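You operate a simulated robot arm through the tools that you are given. There is no shell and no other tool. Be economical: measure what you need, move in short steps, check, and stop when the job is done.

Carry out the task below with a simulated robot arm. There is one attempt and no reset: what you move stays moved.

## Task
Seat the blue block in its steel socket, tighten its line into the green, then lock the black lever.
Fine: the socket in line with it; free the black lever to slide. Set down upright: what you pick out. Where these are worked on the way, their far stop is far enough and under half their travel is too little: black lever.

It is judged by the outcome, as a careful person would: the job done as asked, and still so three seconds after it is handed in. It fails if anything else is knocked over, pushed out of place, dropped, spilled or broken.

## Robot
A 6-joint arm with a two-finger parallel gripper on a trunk, on a base that drives. Base frame: it is fixed to the floor where the robot stands at the start and does not move with it; the origin is under the middle of the robot, x ahead of it, y to its left, z up; the surface under the hand at the start is at about z = 916. Readings come in mm, rad, newtons and seconds.
With the tool pointing down near the work surface it reaches from about 320 to 700 mm from the robot's upright axis, wherever it stands. Its first joint turns from -2.897 to 2.897 rad. Places, roughly: black lever [600, 0, 1000]; blue knob [400, -2100, 900]; blue lever [700, -1100, 1000]; blue pull knob [600, -2100, 1400]; crank [500, -700, 1000]; far steel socket [700, -200, 900]; gold sleeve [600, -2000, 1100]; green lever [700, -2200, 1000]; grey lever [-1200, -2400, 900]; orange bolt [600, -2100, 1000]; orange lever [600, -600, 1000]; red button [400, -1100, 900]; red knob [500, -300, 900]; red lever [-500, -2200, 900]; test board [700, 0, 900]; vice knob [400, -1600, 1000]. Payload 4.1 kg.
The TCP is the grasp point between the finger pads, 23 mm short of the fingertips. In the tool frame z runs along the fingers and y along their closing line. The gripper opens to 94 mm. The fingers are 38 mm wide and 10 mm thick; the gripper's body (54 by 96 mm) begins 39 mm behind the TCP.
Orientation is that of the tool frame in the base frame, as a unit quaternion [w, x, y, z]. With the fingers straight down and closing along the base's y, the tool's x points along the base's -x, its y along +y and its z along -z.

## Interface
- The arm moves only by the tool apply_moves. Its argument "motion" is a list of rows, each a list of 7 numbers: the gripper command, from -1 (fully open) to 1 (shut), values between in proportion, then the shift along the tool's x, y, z in mm, then the turn, a rotation vector about the tool's x, y, z in rad. In form: [[fingers, x, y, z, ax, ay, az], ...]. A call has 1 to 20 rows; each row shifts and turns the commanded pose from where the row before left it, along the tool's axes as they then stand. Each row takes 0.2 s and may step no farther than 50 mm and 0.15 rad from the row before; otherwise, or with a gripper value out of range, the whole call is refused. Where a pose cannot be reached the arm comes as near as it can. A force on the tool above 90 N (or 10 N above the force at the start of the call, whichever is more), or a blocked arm, ends the call early, and 0.2 s more pass. The fingers move at their own pace (about 45 mm/s each) and stop on an object; they squeeze with about 23 N. The grip force told is the motor's: it shows also when the fingers shut on nothing. Time passes only in rows, and 0.2 s behind the last, so rows that do not move let the fingers close. The reply holds the time, the measured pose of the TCP, the force on the tool along the base axes, the opening and the grip force, in the units named above and with some noise, with the torque about the TCP (base axes, N m) and any sound that the robot's microphone picked up, and new pictures: "views" is both (left out), scene, wrist or none.
- Cameras (640 x 400 px; columns grow to the right, rows downward): "scene" is now at [26.3, 145, 1573.8]; the picture's right is [-0.22, -0.98, 0.00], its down [-0.57, 0.13, -0.81] and it looks along [0.79, -0.17, -0.58] (base axes); focal length 273 px, centre (320, 200). "wrist" rides on the gripper at [86, 16, -74] in the tool frame; the picture's right is [-0.18, 0.98, 0.00], its down [-0.58, -0.11, -0.81] and it looks along [-0.79, -0.15, 0.59] (tool axes); focal length 243 px, centre (320, 200). There is no depth. A picture from a camera that has moved, and an enlarged one, comes with that camera's place and axes in the base frame and with its lens.
- lift_body(by): slides the trunk up (or, below 0, down) by that many mm; the arm and the scene camera ride with it, the base frame stays. It gives what a move gives, with no picture.
- drive_base(legs): drives the robot by 1 to 6 legs, each [ahead, turn to the left] in mm and rad, along the robot's own axes; the way and the turn of a leg run together, so that a leg with both is an arc; at most 1500 mm and 3.142 rad a leg. The arm and the cameras ride along, it lands a little off, and it stops where it bumps. It gives what a move gives, and a new picture of the scene camera.
- head_to(pan, tilt): turns the head with the scene camera to pan (to the left, within 2.705 rad either way) and tilt (down, from -0.506 to 1.204), counted from straight ahead of the robot. It gives what a move gives, and a new picture of the scene camera.
- enlarge(camera, box): a new picture of the part [left, top, right, bottom] of that camera's present view, enlarged. The clock stands still meanwhile.
- job_done(): hands the job in; it is judged then, once.

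Go step by step. Nothing tells you exact positions but the pictures and the camera data: compare them with the known pose of the tool, close in by small moves and look again before you grip or let go. The budget is 120 turns and 260 pictures, counting those below and the enlarged ones. Unless the task says otherwise, let go and move clear before handing in, and close with one line.

The tools are called after "Emit:" as name(argument=value, ...) on one line, values as JSON. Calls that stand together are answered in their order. apply_moves: Moves the arm, as the interface text tells. Its arguments: {"type":"object","properties":{"motion":{"type":"array","items":{"type":"array","items":{"type":"number"}}},"views":{"type":"string","enum":["both","scene","wrist","none"]}},"required":["motion"]} The other tools are called the same way: lift_body (by) slides the trunk up or down; drive_base (legs) drives the base; head_to (pan, tilt) turns the head that bears the scene camera; enlarge (camera, box) takes an enlarged picture of a part of a camera's view; job_done () hands the job in.

At the start:

```text
time: 0.0
tool_pos: [418.9, -7.7, 1270.7]
ee_rot: [0.001, 0.0, 1.0, 0.0]
contact_force: [0.4, -0.3, -0.3]
ft_torque: [0.02, 0.02, 0.0]
width: 93.7
finger_force: 0.0
trunk travel left (down, up): [-525.0, 65.0]
robot x, y, heading: [0.1, -2.8, -0.0]
head pan, tilt: [-0.216, 0.621]
```

scene: 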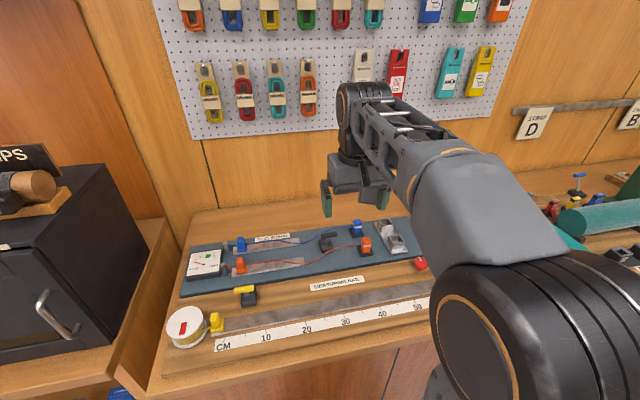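
wrist: 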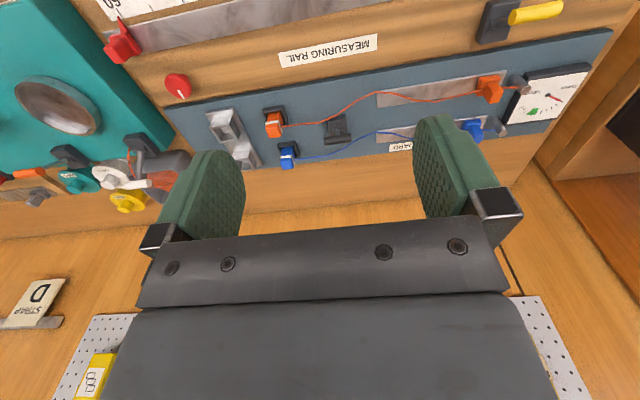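

I see a test board with two lines (orange and blue), a gauge, a black lever and two steel sockets. I'll look closer first.

Emit:
enlarge(camera="wrist", box=[160, 40, 400, 190])

Emit:
enlarge(camera="wrist", box=[360, 40, 600, 190])

Emit:
enlarge(camera="scene", box=[170, 200, 440, 369])

```text
2.67 times, centred on (280, 115) of wrist
camera zoom: at [333.0, 9.7, 1346.3], right [0.18, 0.98, 0.0], down [0.58, -0.11, 0.81], along [0.79, -0.15, -0.59], focal length 647 px, centre (427, 427)
```

zoom: 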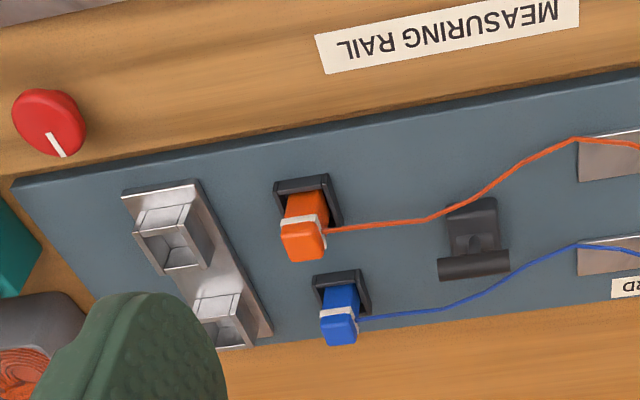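

```text
2.67 times, centred on (480, 115) of wrist
camera zoom: at [333.0, 9.7, 1346.3], right [0.18, 0.98, 0.0], down [0.58, -0.11, 0.81], along [0.79, -0.15, -0.59], focal length 647 px, centre (-107, 427)
```

zoom: 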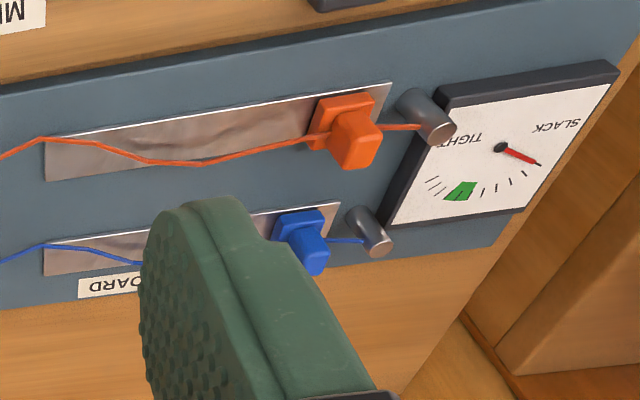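

```text
2.37 times, centred on (305, 284) of scene
camera zoom: at [26.3, 145.0, 1573.8], right [-0.22, -0.98, 0.0], down [-0.57, 0.13, -0.81], along [0.79, -0.17, -0.58], focal length 647 px, centre (356, 0)
```

zoom: 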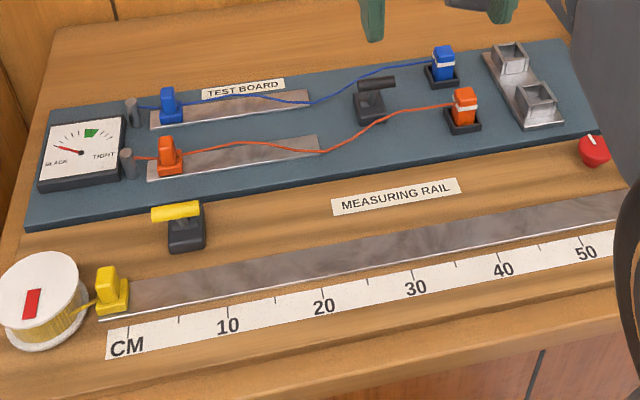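

The test board has the blue block at about (699,-134), the far socket at (695,-239), the slider at (686,249) and the lever at (630,-11). These sit at the edge of my reach, so I'll creep the base forward a little and look closer.

Emit:
drive_base(legs=[[80, 0]])

Emit:
enlarge(camera="scene", box=[310, 210, 406, 270])

```text
time: 1.2
tool_pos: [489.9, -10.0, 1271.5]
ee_rot: [0.0, 0.004, 1.0, -0.001]
contact_force: [-1.2, 0.2, 1.0]
ft_torque: [0.04, -0.01, -0.01]
width: 93.8
finger_force: 0.1
trunk travel left (down, up): [-525.0, 65.0]
robot x, y, heading: [70.7, -0.9, -0.009]
head pan, tilt: [-0.216, 0.621]
stopped in leg 1: the robot was blocked; the commanded pose is now the measured one
camera scene: at [98.1, 145.1, 1573.8], right [-0.22, -0.98, 0.0], down [-0.57, 0.13, -0.81], along [0.79, -0.18, -0.58], focal length 273 px, centre (320, 200)
```

scene: 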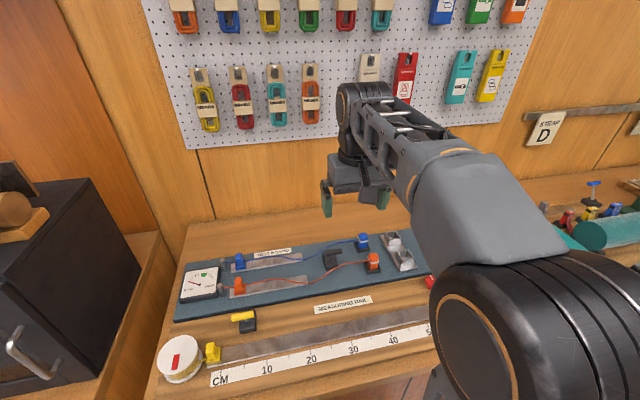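

```text
6.67 times, centred on (358, 240) of scene
camera zoom: at [98.1, 145.1, 1573.8], right [-0.22, -0.98, 0.0], down [-0.57, 0.13, -0.81], along [0.79, -0.18, -0.58], focal length 1823 px, centre (67, -67)
```

zoom: 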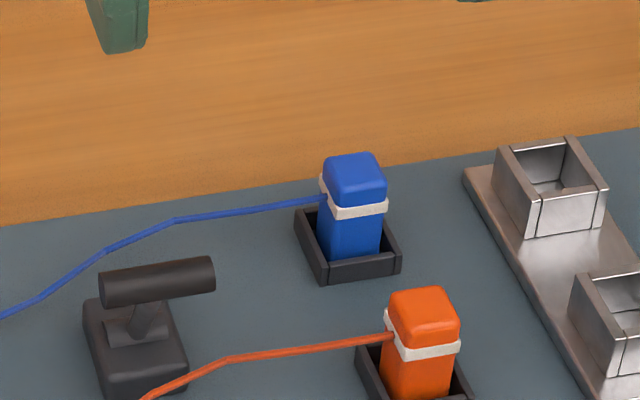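

The base stopped at x≈71 against the bench, which puts everything within reach. I'll turn the tool 90° so the fingers close along x, clear of the line, and hover above the blue block.

Emit:
apply_moves(motion=[[-1, 0, 0, 0, 0, 0, 0.1428], [-1, 0, 0, 0, 0, 0, 0.1428], [-1, 0, 0, 0, 0, 0, 0.1428], [-1, 0, 0, 0, 0, 0, 0.1428], [-1, 0, 0, 0, 0, 0, 0.1428], [-1, 0, 0, 0, 0, 0, 0.1428], [-1, 0, 0, 0, 0, 0, 0.1428], [-1, 0, 0, 0, 0, 0, 0.1428], [-1, 0, 0, 0, 0, 0, 0.1428], [-1, 0, 0, 0, 0, 0, 0.1428], [-1, 0, 0, 0, 0, 0, 0.1428], [-1, -18, 34.8, 25, 0, 0, 0], [-1, -18, 34.8, 25, 0, 0, 0], [-1, -18, 34.8, 25, 0, 0, 0], [-1, -18, 34.8, 25, 0, 0, 0], [-1, -18, 34.8, 25, 0, 0, 0], [-1, -18, 34.8, 25, 0, 0, 0]])

```text
time: 4.8
tool_pos: [698.6, -120.1, 1119.2]
ee_rot: [0.0, 0.71, 0.704, -0.001]
contact_force: [0.1, 0.2, -0.1]
ft_torque: [-0.01, 0.02, -0.02]
width: 94.1
finger_force: 0.0
trunk travel left (down, up): [-525.0, 65.0]
robot x, y, heading: [65.5, -0.9, -0.002]
head pan, tilt: [-0.216, 0.621]
camera scene: at [99.4, 144.7, 1573.9], right [-0.22, -0.97, 0.0], down [-0.57, 0.13, -0.81], along [0.79, -0.18, -0.58], focal length 273 px, centre (320, 200)
camera wrist: at [716.7, -32.7, 1194.9], right [0.98, -0.19, 0.0], down [-0.11, -0.58, 0.81], along [-0.15, -0.79, -0.59], focal length 243 px, centre (320, 200)
```

scene: 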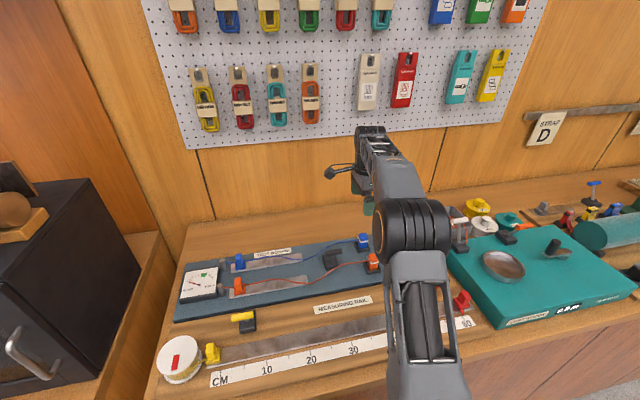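
wrist: 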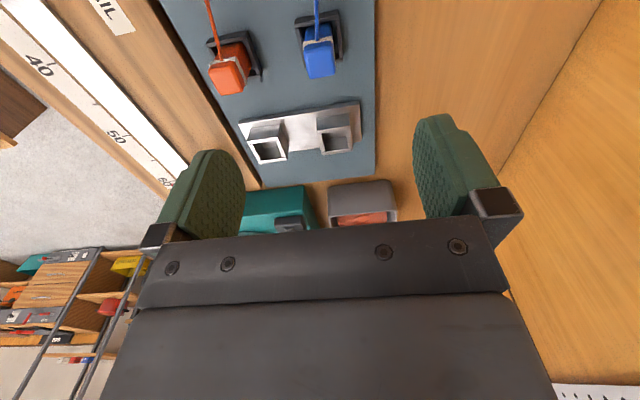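

Emit:
enlarge(camera="wrist", box=[200, 0, 400, 125])

Emit:
enlarge(camera="scene", box=[340, 220, 388, 250])

```text
3.20 times, centred on (300, 62) of wrist
camera zoom: at [716.7, -32.7, 1194.9], right [0.98, -0.19, 0.0], down [-0.11, -0.58, 0.81], along [-0.15, -0.79, -0.59], focal length 776 px, centre (384, 640)
```

zoom: 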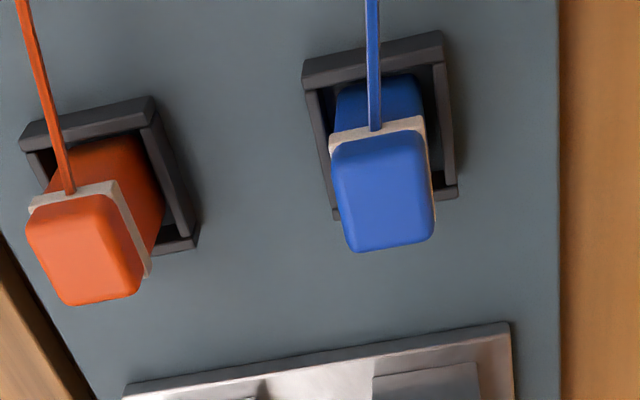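

```text
13.33 times, centred on (364, 235) of scene
camera zoom: at [99.4, 144.7, 1573.9], right [-0.22, -0.97, 0.0], down [-0.57, 0.13, -0.81], along [0.79, -0.18, -0.58], focal length 3646 px, centre (-267, -267)
```

zoom: 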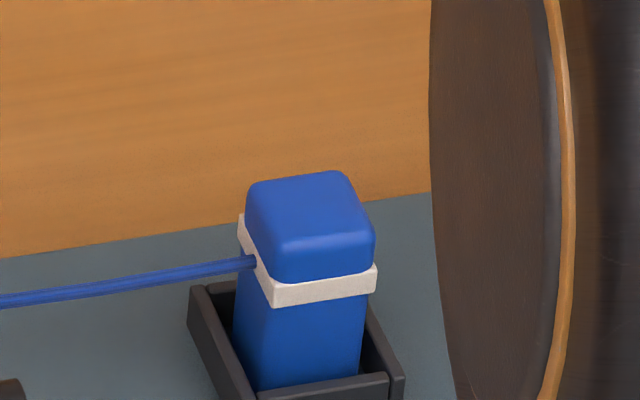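

Block top is at z≈970 with its centre near (697,-131). The holder rim is at about 933 and the socket rim at about 958, so I'll grip only the top 20 mm or so. I'll descend partway and check.

Emit:
apply_moves(motion=[[-1, -5.5, -0.7, 35, 0, 0, 0], [-1, -5.5, -0.8, 40, 0, 0, 0], [-1, 0, 0, 35, 0, 0, 0], [-1, 0, 0, 0, 0, 0, 0]])

Emit:
enlarge(camera="scene", box=[316, 190, 412, 250])

```text
time: 5.8
tool_pos: [697.0, -130.9, 1010.2]
ee_rot: [0.001, 0.709, 0.705, 0.0]
contact_force: [-0.4, -0.7, 0.4]
ft_torque: [0.0, 0.02, 0.0]
width: 94.2
finger_force: 0.1
trunk travel left (down, up): [-525.0, 65.0]
robot x, y, heading: [72.3, -4.0, -0.007]
head pan, tilt: [-0.216, 0.621]
camera scene: at [98.8, 145.0, 1573.8], right [-0.22, -0.98, 0.0], down [-0.57, 0.13, -0.81], along [0.79, -0.18, -0.58], focal length 273 px, centre (320, 200)
camera wrist: at [714.3, -43.9, 1085.3], right [0.98, -0.19, 0.0], down [-0.11, -0.58, 0.81], along [-0.15, -0.79, -0.59], focal length 243 px, centre (320, 200)
```

scene: 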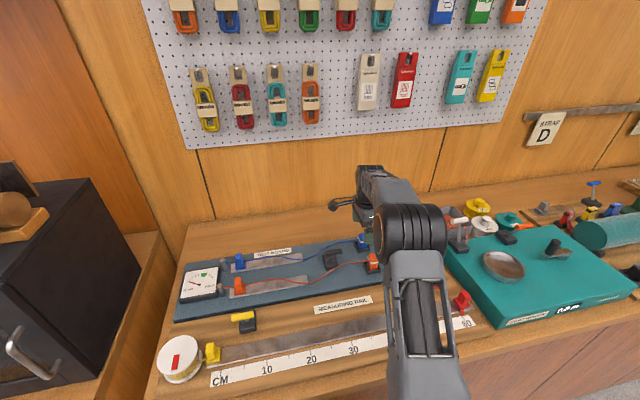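
wrist: 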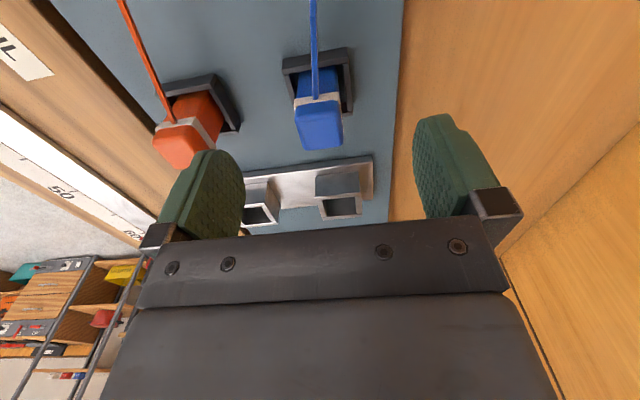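

```text
6.67 times, centred on (364, 220) of scene
camera zoom: at [98.8, 145.0, 1573.8], right [-0.22, -0.98, 0.0], down [-0.57, 0.13, -0.81], along [0.79, -0.18, -0.58], focal length 1823 px, centre (27, 67)
```

zoom: 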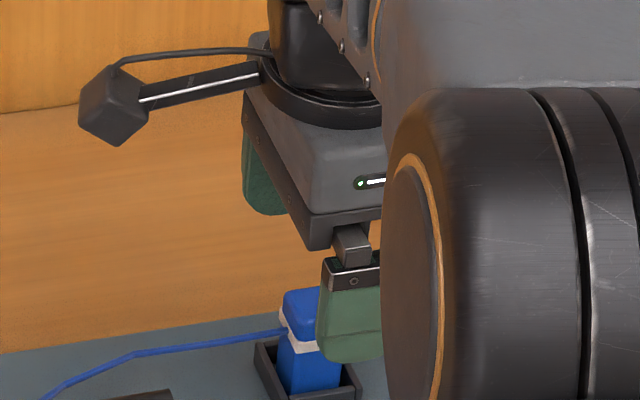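

Emit:
apply_moves(motion=[[-1, -1, 0, 20, 0, 0, 0], [-1, 0, 0, 17, 0, 0, 0], [-1, 0, 0, 0, 0, 0, 0], [1, 0, 0, 0, 0, 0, 0], [1, 0, 0, 0, 0, 0, 0], [1, 0, 0, 0, 0, 0, 0], [1, 0, 0, 0, 0, 0, 0], [1, 0, 0, 0, 0, 0, 0], [1, 0, 0, 0, 0, 0, 0]])

Emit:
enlarge(camera="wrist", box=[220, 60, 420, 185])

```text
time: 7.8
tool_pos: [697.6, -131.2, 973.9]
ee_rot: [0.0, 0.709, 0.705, 0.0]
contact_force: [-0.4, 0.6, 0.3]
ft_torque: [-0.01, -0.02, 0.01]
width: 25.2
finger_force: 23.6
trunk travel left (down, up): [-525.0, 65.0]
robot x, y, heading: [74.1, -3.0, -0.005]
head pan, tilt: [-0.216, 0.621]
camera scene: at [98.6, 145.0, 1573.8], right [-0.22, -0.98, 0.0], down [-0.57, 0.13, -0.81], along [0.79, -0.18, -0.58], focal length 273 px, centre (320, 200)
camera wrist: at [714.0, -44.2, 1049.0], right [0.98, -0.19, 0.0], down [-0.11, -0.58, 0.81], along [-0.15, -0.79, -0.59], focal length 243 px, centre (320, 200)
```

scene: 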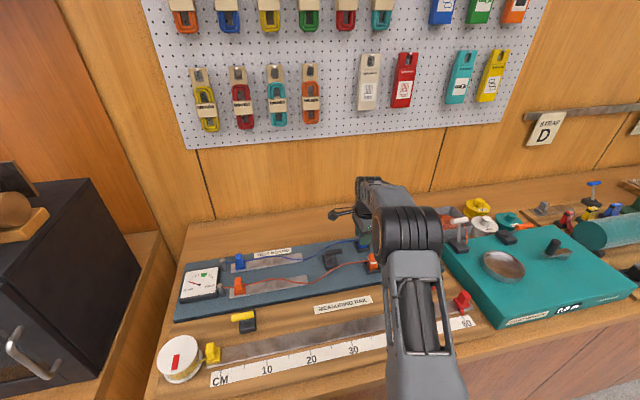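
wrist: 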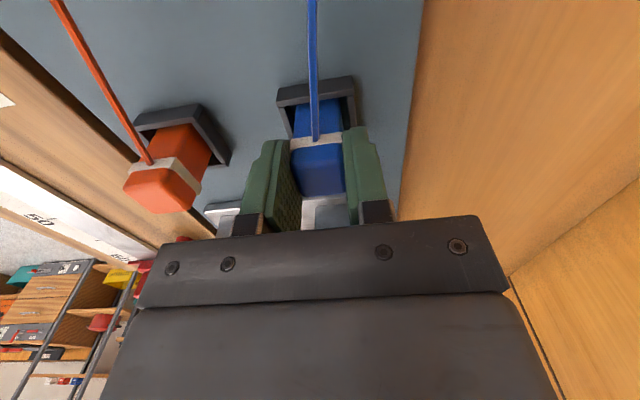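

```text
3.20 times, centred on (320, 122) of wrist
camera zoom: at [714.0, -44.2, 1049.0], right [0.98, -0.19, 0.0], down [-0.11, -0.58, 0.81], along [-0.15, -0.79, -0.59], focal length 776 px, centre (320, 448)
```

zoom: 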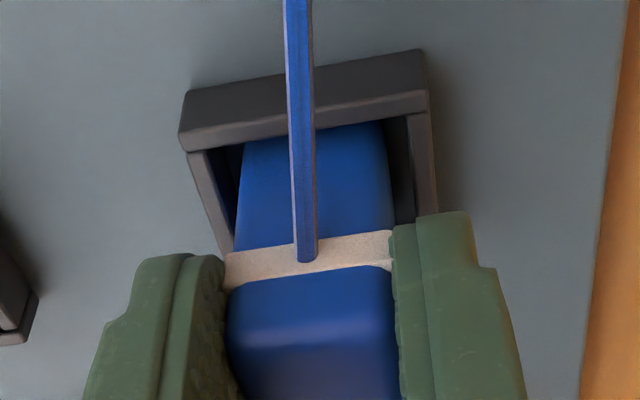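

Gripped at 25 mm. I'll lift straight up 55 mm and look at it.

Emit:
apply_moves(motion=[[1, 0, 0, -10, 0, 0, 0], [1, 0, 0, -15, 0, 0, 0], [1, 0, 0, -15, 0, 0, 0], [1, 0, 0, -15, 0, 0, 0], [1, 0, 0, 0, 0, 0, 0]])

Emit:
enlarge(camera="scene", box=[170, 230, 290, 305])

Emit:
enlarge(camera="wrist", box=[200, 60, 440, 210])

Emit:
enlarge(camera="scene", box=[316, 190, 412, 250])

```text
time: 9.0
tool_pos: [696.7, -130.8, 1028.6]
ee_rot: [0.0, 0.709, 0.705, -0.001]
contact_force: [-0.7, 0.3, -0.1]
ft_torque: [-0.01, 0.02, 0.0]
width: 25.3
finger_force: 23.3
trunk travel left (down, up): [-525.0, 65.0]
robot x, y, heading: [71.5, -3.0, -0.008]
head pan, tilt: [-0.216, 0.621]
camera scene: at [98.6, 145.0, 1573.8], right [-0.22, -0.98, 0.0], down [-0.57, 0.13, -0.81], along [0.79, -0.18, -0.58], focal length 273 px, centre (320, 200)
camera wrist: at [713.7, -44.2, 1103.8], right [0.98, -0.19, 0.0], down [-0.11, -0.58, 0.81], along [-0.15, -0.79, -0.59], focal length 243 px, centre (320, 200)
```

scene: 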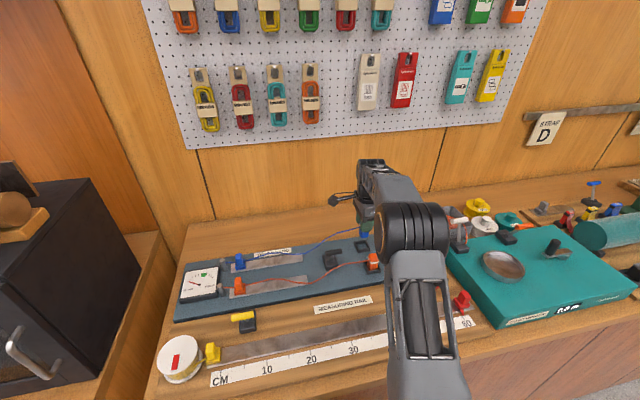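
wrist: 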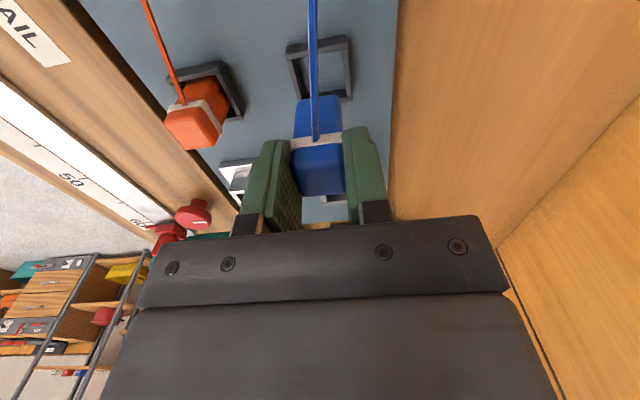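

```text
5.33 times, centred on (230, 268) of scene
camera zoom: at [98.6, 145.0, 1573.8], right [-0.22, -0.98, 0.0], down [-0.57, 0.13, -0.81], along [0.79, -0.18, -0.58], focal length 1458 px, centre (800, -160)
```

zoom: 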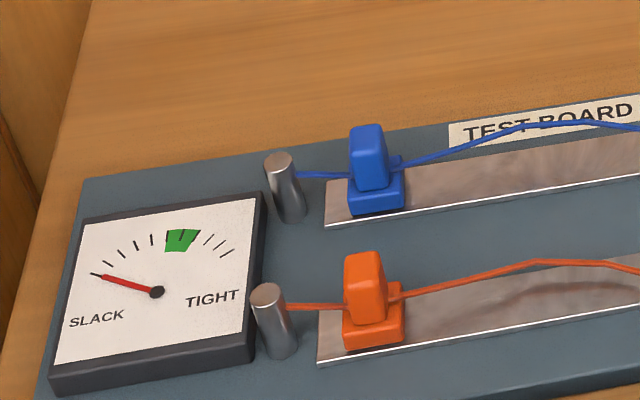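

```text
2.67 times, centred on (320, 135) of wrist
camera zoom: at [713.7, -44.2, 1103.8], right [0.98, -0.19, 0.0], down [-0.11, -0.58, 0.81], along [-0.15, -0.79, -0.59], focal length 647 px, centre (320, 373)
```

zoom: 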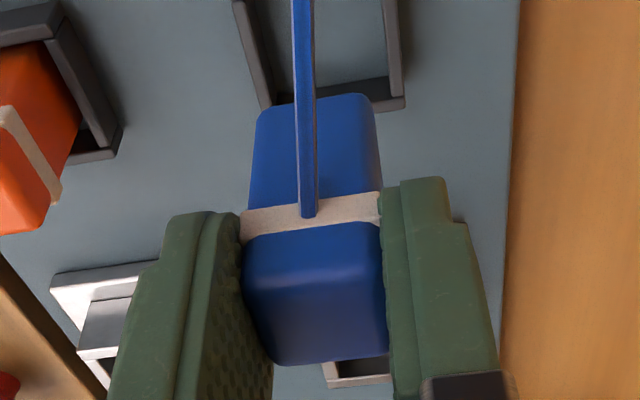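

```text
6.67 times, centred on (364, 220) of scene
camera zoom: at [98.6, 145.0, 1573.8], right [-0.22, -0.98, 0.0], down [-0.57, 0.13, -0.81], along [0.79, -0.18, -0.58], focal length 1823 px, centre (27, 67)
```

zoom: 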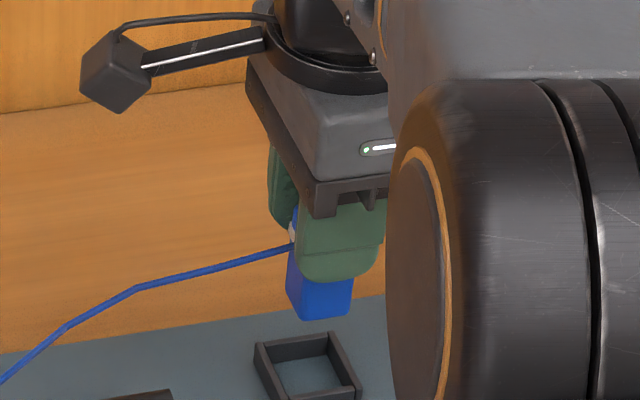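

The block is held upright with its bottom 53 mm below the TCP. I'll back off to +y and up, so the wrist camera sees the far socket past the block and I can measure it precisely.

Emit:
apply_moves(motion=[[1, 0, 0, -45, 0, 0, 0], [1, 20, 0, -45, 0, 0, 0], [1, 30, 0, 0, 0, 0, 0], [1, 30, 0, 0, 0, 0, 0], [1, 0, 0, 0, 0, 0, 0]], views="wrist")

Emit:
enlarge(camera="wrist", box=[240, 20, 432, 140])

```text
time: 10.2
tool_pos: [697.1, -51.7, 1119.4]
ee_rot: [0.0, 0.71, 0.704, -0.001]
contact_force: [0.2, -0.4, -0.5]
ft_torque: [0.01, -0.03, 0.0]
width: 25.3
finger_force: 23.5
trunk travel left (down, up): [-525.0, 65.0]
robot x, y, heading: [70.6, -1.1, -0.002]
head pan, tilt: [-0.216, 0.621]
camera wrist: at [714.0, 35.6, 1193.8], right [0.98, -0.19, 0.0], down [-0.11, -0.58, 0.81], along [-0.15, -0.79, -0.59], focal length 243 px, centre (320, 200)
```

wrist: 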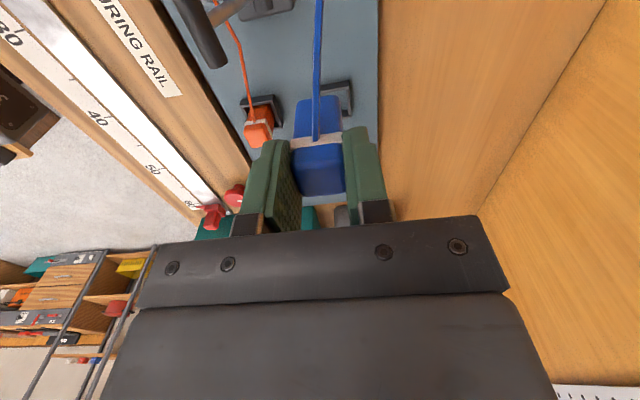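

```text
3.33 times, centred on (336, 80) of wrist
camera zoom: at [714.0, 35.6, 1193.8], right [0.98, -0.19, 0.0], down [-0.11, -0.58, 0.81], along [-0.15, -0.79, -0.59], focal length 809 px, centre (267, 600)
```

zoom: 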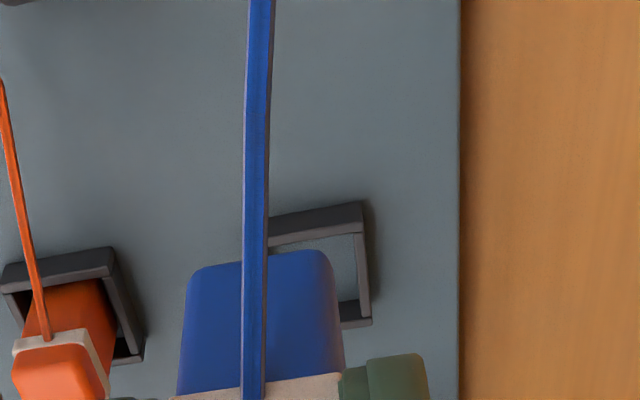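

I had that backwards: nearer objects appear higher in this view. I'll go directly above the socket, staying high, and it should show above the block in the picture.

Emit:
apply_moves(motion=[[1, -47, 0, 0, 0, 0, 0], [1, -47, 0, 0, 0, 0, 0], [1, -47, 0, 0, 0, 0, 0], [1, -46, 0, 0, 0, 0, 0], [1, 0, 0, 0, 0, 0, 0]], views="both")

Emit:
enlarge(camera="wrist", box=[240, 0, 432, 120])

```text
time: 11.4
tool_pos: [697.2, -240.8, 1119.8]
ee_rot: [-0.001, 0.71, 0.704, -0.001]
contact_force: [-1.0, 0.4, 0.1]
ft_torque: [0.0, 0.01, 0.05]
width: 25.3
finger_force: 23.6
trunk travel left (down, up): [-525.0, 65.0]
robot x, y, heading: [70.5, -3.7, -0.004]
head pan, tilt: [-0.216, 0.621]
camera scene: at [98.6, 144.9, 1573.8], right [-0.22, -0.98, 0.0], down [-0.57, 0.13, -0.81], along [0.79, -0.18, -0.58], focal length 273 px, centre (320, 200)
camera wrist: at [713.6, -152.8, 1194.0], right [0.98, -0.19, 0.0], down [-0.11, -0.58, 0.81], along [-0.15, -0.79, -0.59], focal length 243 px, centre (320, 200)
```

scene: 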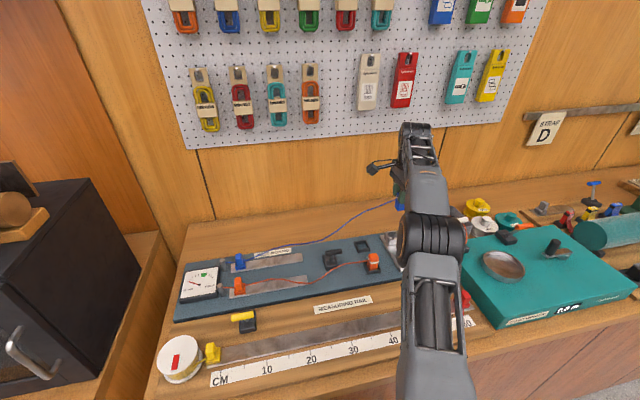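
wrist: 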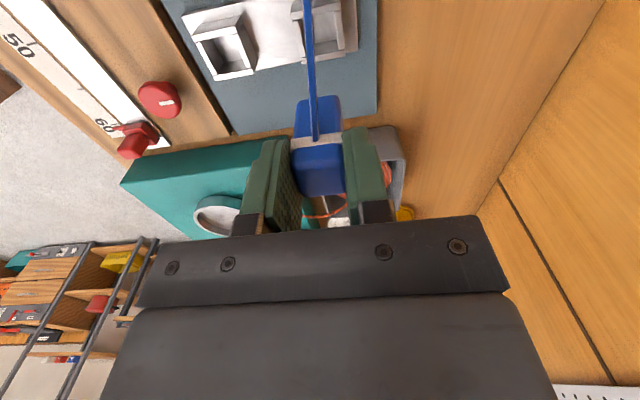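

```text
3.33 times, centred on (336, 60) of wrist
camera zoom: at [713.6, -152.8, 1194.0], right [0.98, -0.19, 0.0], down [-0.11, -0.58, 0.81], along [-0.15, -0.79, -0.59], focal length 809 px, centre (267, 667)
```

zoom: 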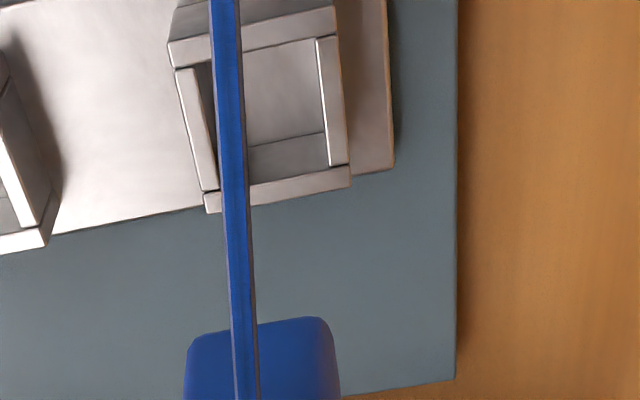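

Socket centre relative to the held block is about dx −1.4, dy +6, with roughly 2.5 mm clearance per side. I'll correct and come down to just above the rim.

Emit:
apply_moves(motion=[[1, 3, -0.7, 30, 0, 0, 0], [1, 3, -0.7, 35, 0, 0, 0], [1, 0, 0, 30, 0, 0, 0], [1, 0, 0, 0, 0, 0, 0]], views="wrist")

Emit:
enlarge(camera="wrist", box=[256, 40, 384, 120])

Emit:
enlarge(camera="scene", box=[352, 205, 432, 255])

```text
time: 12.4
tool_pos: [696.1, -234.0, 1023.6]
ee_rot: [-0.001, 0.709, 0.705, -0.001]
contact_force: [0.2, -0.2, -1.1]
ft_torque: [0.03, -0.02, -0.01]
width: 25.3
finger_force: 22.8
trunk travel left (down, up): [-525.0, 65.0]
robot x, y, heading: [69.2, -4.9, -0.003]
head pan, tilt: [-0.216, 0.621]
camera wrist: at [712.8, -146.2, 1099.1], right [0.98, -0.19, 0.0], down [-0.11, -0.58, 0.81], along [-0.15, -0.79, -0.59], focal length 243 px, centre (320, 200)
```

wrist: 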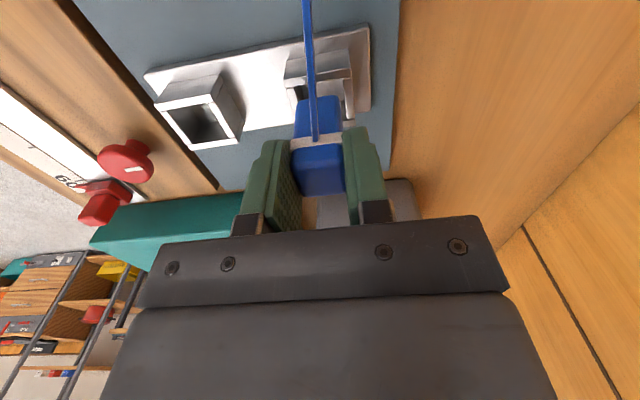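

```text
5.00 times, centred on (320, 80) of wrist
camera zoom: at [712.8, -146.2, 1099.1], right [0.98, -0.19, 0.0], down [-0.11, -0.58, 0.81], along [-0.15, -0.79, -0.59], focal length 1213 px, centre (320, 800)
```

zoom: 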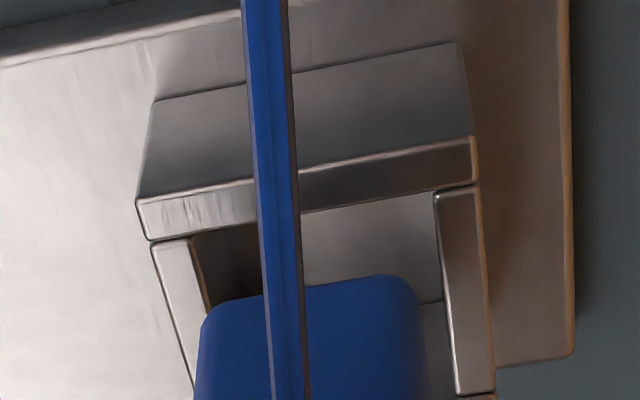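

```text
8.00 times, centred on (392, 230) of scene
camera zoom: at [98.7, 145.0, 1573.8], right [-0.22, -0.98, 0.0], down [-0.57, 0.13, -0.81], along [0.79, -0.18, -0.58], focal length 2187 px, centre (-256, -40)
```

zoom: 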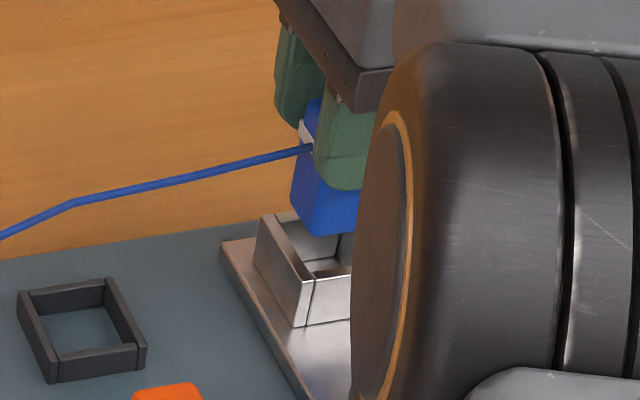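

Aligned to within about a millimetre. I'm lowering it into the socket, stopping with the fingertips just above the rim.

Emit:
apply_moves(motion=[[1, 0, 0, 10, 0, 0, 0], [1, 0, 0, 10, 0, 0, 0], [1, 0, 0, 10, 0, 0, 0], [1, 0, 0, 9, 0, 0, 0], [1, 0, 0, 0, 0, 0, 0]], views="wrist")

Emit:
enlarge(camera="wrist", box=[240, 40, 400, 140])

Emit:
enlarge(camera="scene", box=[352, 205, 432, 255])

```text
time: 13.6
tool_pos: [695.1, -233.2, 985.3]
ee_rot: [-0.001, 0.709, 0.705, -0.001]
contact_force: [0.6, -1.1, 12.9]
ft_torque: [0.11, 0.0, -0.01]
width: 25.3
finger_force: 22.5
trunk travel left (down, up): [-525.0, 65.0]
robot x, y, heading: [73.7, -1.9, -0.004]
head pan, tilt: [-0.216, 0.621]
camera wrist: at [711.3, -146.1, 1060.0], right [0.98, -0.19, 0.0], down [-0.11, -0.58, 0.81], along [-0.15, -0.79, -0.59], focal length 243 px, centre (320, 200)
```

wrist: 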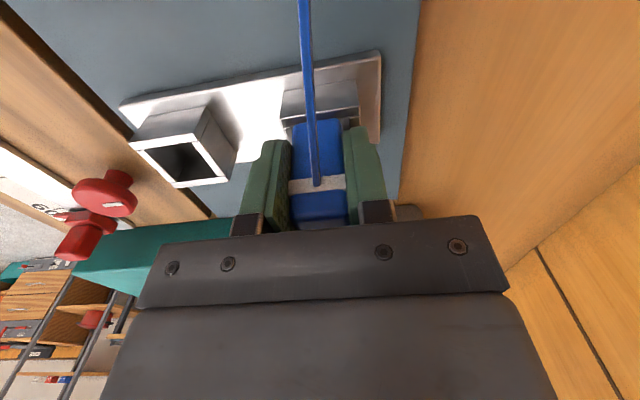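

```text
4.00 times, centred on (320, 90) of wrist
camera zoom: at [711.3, -146.1, 1060.0], right [0.98, -0.19, 0.0], down [-0.11, -0.58, 0.81], along [-0.15, -0.79, -0.59], focal length 970 px, centre (320, 640)
```

zoom: 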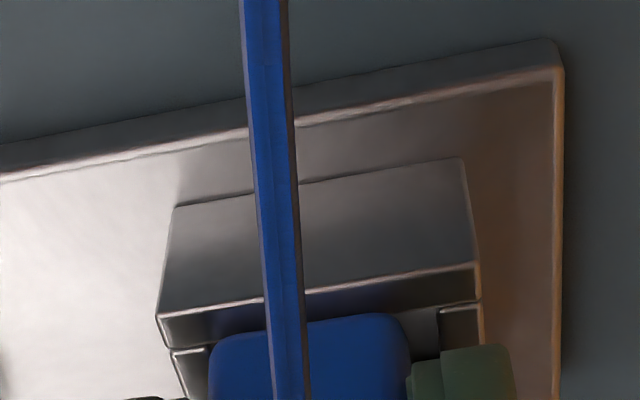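

```text
8.00 times, centred on (392, 230) of scene
camera zoom: at [97.3, 145.3, 1573.7], right [-0.22, -0.97, 0.0], down [-0.57, 0.13, -0.81], along [0.79, -0.18, -0.58], focal length 2187 px, centre (-256, -40)
```

zoom: 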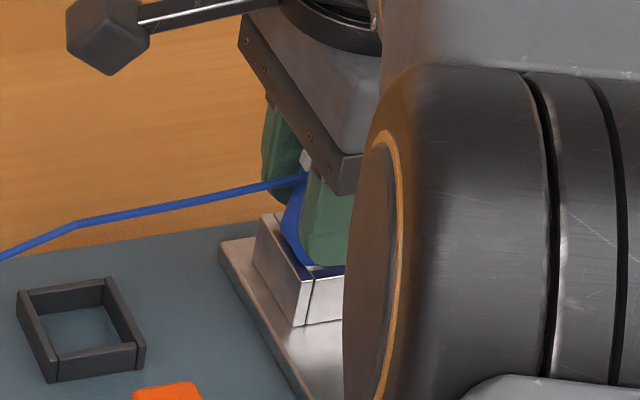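

The block caught on the +y rim of the socket and slid up in the grip. I'll lift it slightly and look again.

Emit:
apply_moves(motion=[[1, 0, 0, -10, 0, 0, 0], [1, 0, 0, -5, 0, 0, 0], [1, 0, 0, 0, 0, 0, 0]], views="wrist")

Emit:
enlarge(camera="wrist", box=[240, 50, 400, 150])

Emit:
enlarge(camera="scene", box=[352, 205, 432, 255])

```text
time: 14.4
tool_pos: [694.2, -233.1, 998.9]
ee_rot: [0.0, 0.71, 0.704, -0.001]
contact_force: [-0.8, 0.6, 0.6]
ft_torque: [0.0, 0.01, -0.03]
width: 25.5
finger_force: 23.4
trunk travel left (down, up): [-525.0, 65.0]
robot x, y, heading: [71.7, -3.9, -0.007]
head pan, tilt: [-0.216, 0.621]
camera wrist: at [712.2, -145.8, 1074.5], right [0.98, -0.19, 0.0], down [-0.11, -0.58, 0.81], along [-0.15, -0.79, -0.59], focal length 243 px, centre (320, 200)
```

wrist: 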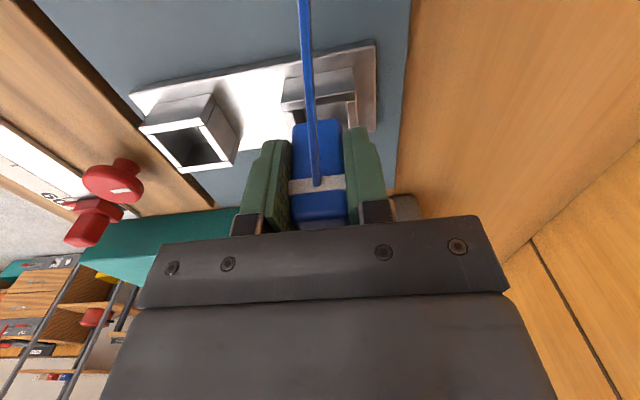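

```text
4.00 times, centred on (320, 100) of wrist
camera zoom: at [712.2, -145.8, 1074.5], right [0.98, -0.19, 0.0], down [-0.11, -0.58, 0.81], along [-0.15, -0.79, -0.59], focal length 970 px, centre (320, 600)
```

zoom: 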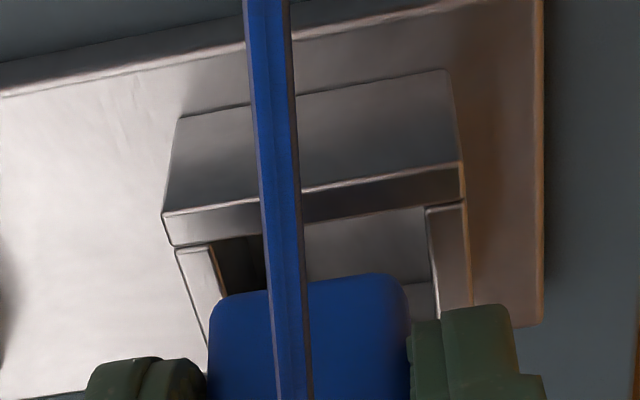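

```text
8.00 times, centred on (392, 230) of scene
camera zoom: at [98.7, 145.0, 1573.8], right [-0.22, -0.98, 0.0], down [-0.57, 0.13, -0.81], along [0.79, -0.18, -0.58], focal length 2187 px, centre (-256, -40)
```

zoom: 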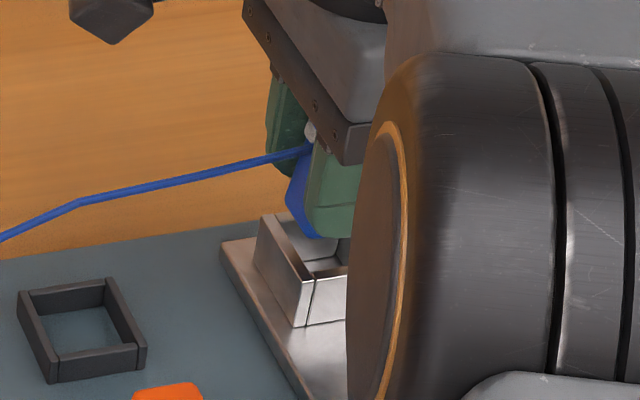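

The block now sits high in the grip, with its bottom about level with the fingertips. I'll stand it upright on the clear patch of board at y≈-180, between holder and socket, and re-grip it higher.

Emit:
apply_moves(motion=[[1, 0, 0, -15, 0, 0, 0], [1, 27, 0, 0, 0, 0, 0], [1, 26, 0.5, 0, 0, 0, 0], [1, 0, 0, 25, 0, 0, 0], [1, 0, 0, 20, 0, 0, 0], [1, 0, 0, 10, 0, 0, 0], [1, 0, 0, 0, 0, 0, 0]], views="wrist")

Emit:
enlarge(camera="scene", box=[332, 205, 412, 255])

```text
time: 16.0
tool_pos: [696.0, -179.9, 959.5]
ee_rot: [-0.001, 0.71, 0.705, -0.001]
contact_force: [-0.2, 0.5, -1.2]
ft_torque: [-0.01, -0.04, -0.01]
width: 25.5
finger_force: 22.9
trunk travel left (down, up): [-525.0, 65.0]
robot x, y, heading: [71.3, -2.3, -0.006]
head pan, tilt: [-0.216, 0.621]
camera wrist: at [712.9, -92.7, 1034.3], right [0.98, -0.19, 0.0], down [-0.11, -0.58, 0.81], along [-0.15, -0.79, -0.59], focal length 243 px, centre (320, 200)
```

wrist: 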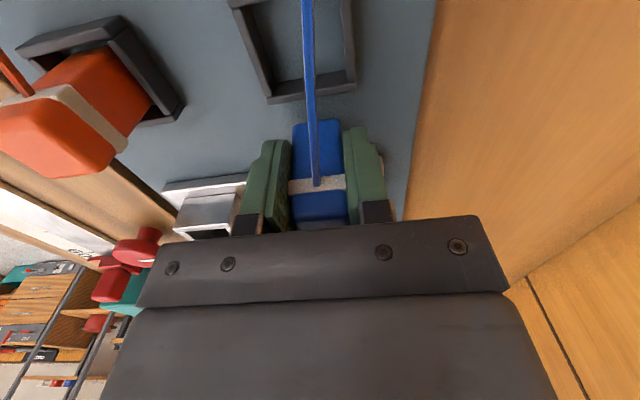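

```text
8.00 times, centred on (372, 230) of scene
camera zoom: at [98.7, 145.0, 1573.8], right [-0.22, -0.98, 0.0], down [-0.57, 0.13, -0.81], along [0.79, -0.18, -0.58], focal length 2187 px, centre (-96, -40)
```

zoom: 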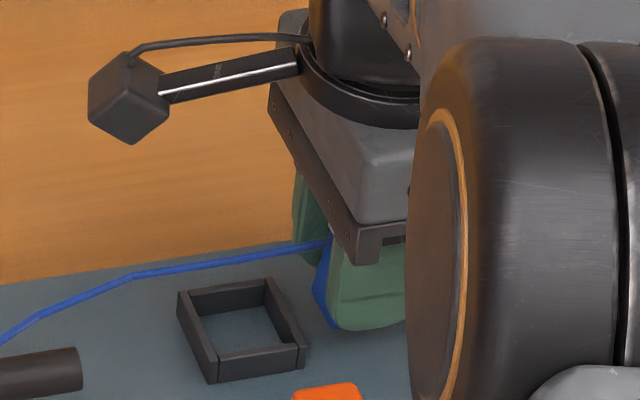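

Bottom should be around z 934 with the board near 920. I'll lower it in small steps until there's contact.

Emit:
apply_moves(motion=[[1, 0, 0, 4, 0, 0, 0], [1, 0, 0, 4, 0, 0, 0], [1, 0, 0, 2, 0, 0, 0], [1, 0, 0, 0, 0, 0, 0]], views="none")

Emit:
enlarge(camera="scene", box=[356, 220, 388, 240])

```text
time: 17.0
tool_pos: [695.8, -181.1, 952.6]
ee_rot: [0.001, 0.71, 0.704, 0.0]
contact_force: [0.5, -0.5, 14.7]
ft_torque: [-0.19, 0.01, 0.01]
width: 25.6
finger_force: 23.3
trunk travel left (down, up): [-525.0, 65.0]
robot x, y, heading: [73.4, -3.0, -0.005]
head pan, tilt: [-0.216, 0.621]
```

```text
16.00 times, centred on (372, 230) of scene
camera zoom: at [97.2, 145.5, 1574.0], right [-0.22, -0.98, 0.0], down [-0.57, 0.13, -0.81], along [0.79, -0.18, -0.58], focal length 4375 px, centre (-512, -280)
```

zoom: 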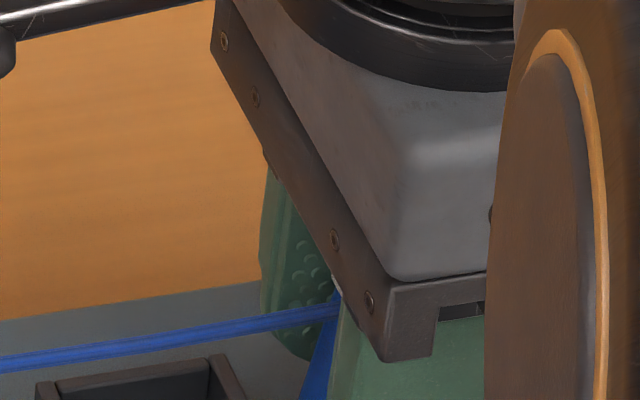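

Contact at 15 N while the fingertips are still about 9 mm up, so the block is standing on the board. I'll release, rise and look.

Emit:
apply_moves(motion=[[0.3, 0, 0, 0, 0, 0, 0], [0.0, 0, 0, 0, 0, 0, 0], [-0.5, 0, 0, 0, 0, 0, 0], [-0.5, 0, 0, 0, 0, 0, 0], [-0.5, 0, 0, -20, 0, 0, 0], [-0.5, 0, 0, -30, 0, 0, 0], [-0.5, 0, 0, 0, 0, 0, 0]])

Emit:
enlarge(camera="wrist", box=[240, 50, 400, 150])

Emit:
enlarge(camera="scene", box=[332, 205, 412, 255])

```text
time: 18.6
tool_pos: [694.9, -179.7, 997.8]
ee_rot: [0.0, 0.71, 0.704, -0.001]
contact_force: [0.6, 0.1, -0.7]
ft_torque: [0.0, -0.03, 0.0]
width: 70.7
finger_force: 0.0
trunk travel left (down, up): [-525.0, 65.0]
robot x, y, heading: [69.5, -1.9, -0.001]
head pan, tilt: [-0.216, 0.621]
camera scene: at [98.5, 145.0, 1573.8], right [-0.22, -0.98, 0.0], down [-0.57, 0.13, -0.81], along [0.79, -0.18, -0.58], focal length 273 px, centre (320, 200)
camera wrist: at [712.7, -92.4, 1074.8], right [0.98, -0.19, 0.0], down [-0.11, -0.58, 0.81], along [-0.15, -0.79, -0.59], focal length 243 px, centre (320, 200)
```

scene: 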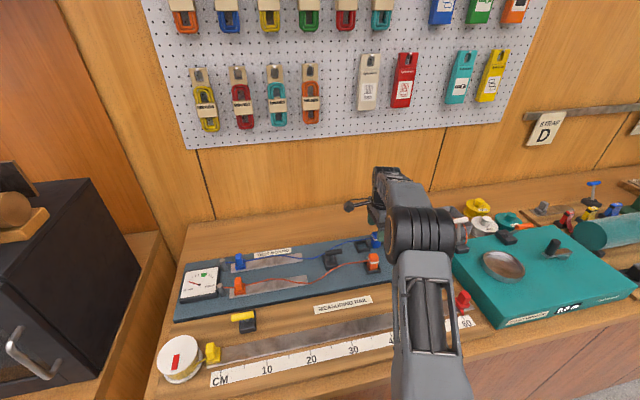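
wrist: 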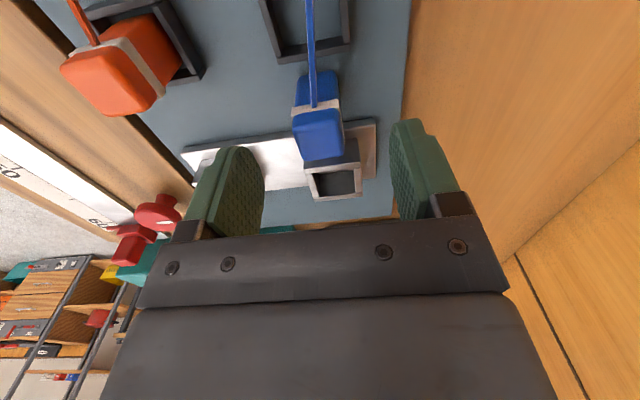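

```text
4.00 times, centred on (320, 100) of wrist
camera zoom: at [712.7, -92.4, 1074.8], right [0.98, -0.19, 0.0], down [-0.11, -0.58, 0.81], along [-0.15, -0.79, -0.59], focal length 970 px, centre (320, 600)
```

zoom: 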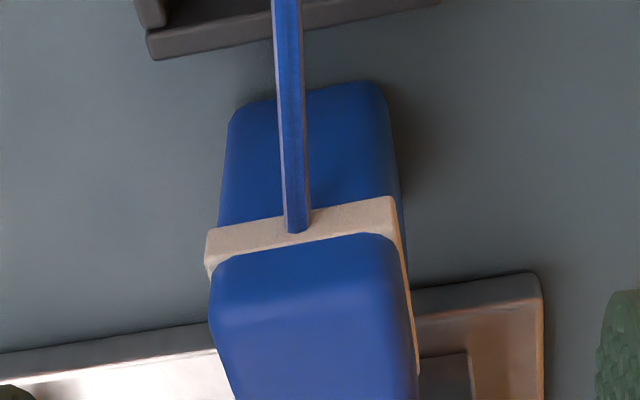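

```text
8.00 times, centred on (372, 230) of scene
camera zoom: at [98.5, 145.0, 1573.8], right [-0.22, -0.98, 0.0], down [-0.57, 0.13, -0.81], along [0.79, -0.18, -0.58], focal length 2187 px, centre (-96, -40)
```

zoom: 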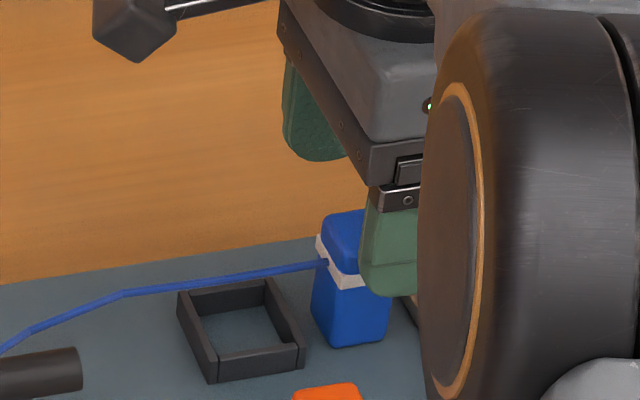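

The block stands upright near (696,-180.5). I'll re-grip it near its top, lift, and bring it just above the rim for a direct comparison there.

Emit:
apply_moves(motion=[[-0.5, -0.5, 1, 12, 0, 0, 0], [-0.5, 0, 0, 9, 0, 0, 0], [-0.5, 0, 0, 0, 0, 0, 0], [1, 0, 0, 0, 0, 0, 0], [1, 0, 0, 0, 0, 0, 0], [1, 0, 0, 0, 0, 0, 0], [1, 0, 0, 0, 0, 0, 0], [1, 0, 0, 0, 0, 0, 0], [1, 0, 0, -20, 0, 0, 0], [1, 0, 0, -35, 0, 0, 0], [1, 0, 0, 0, 0, 0, 0]], views="wrist")

Emit:
enlarge(camera="scene", box=[332, 205, 412, 255])

```text
time: 21.0
tool_pos: [695.7, -181.1, 1035.0]
ee_rot: [-0.001, 0.71, 0.704, -0.001]
contact_force: [1.0, 0.7, -0.1]
ft_torque: [0.02, 0.04, 0.02]
width: 24.9
finger_force: 23.1
trunk travel left (down, up): [-525.0, 65.0]
robot x, y, heading: [67.1, -3.4, -0.007]
head pan, tilt: [-0.216, 0.621]
camera wrist: at [713.7, -93.5, 1109.2], right [0.98, -0.19, 0.0], down [-0.11, -0.58, 0.81], along [-0.15, -0.79, -0.59], focal length 243 px, centre (320, 200)
```

wrist: 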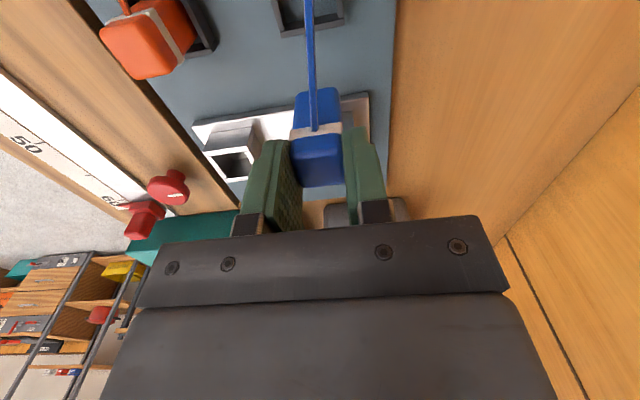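

```text
8.00 times, centred on (372, 230) of scene
camera zoom: at [98.5, 145.0, 1573.8], right [-0.22, -0.98, 0.0], down [-0.57, 0.13, -0.81], along [0.79, -0.18, -0.58], focal length 2187 px, centre (-96, -40)
```

zoom: 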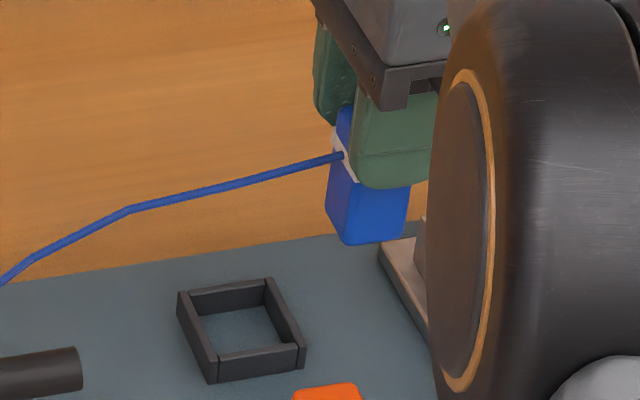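

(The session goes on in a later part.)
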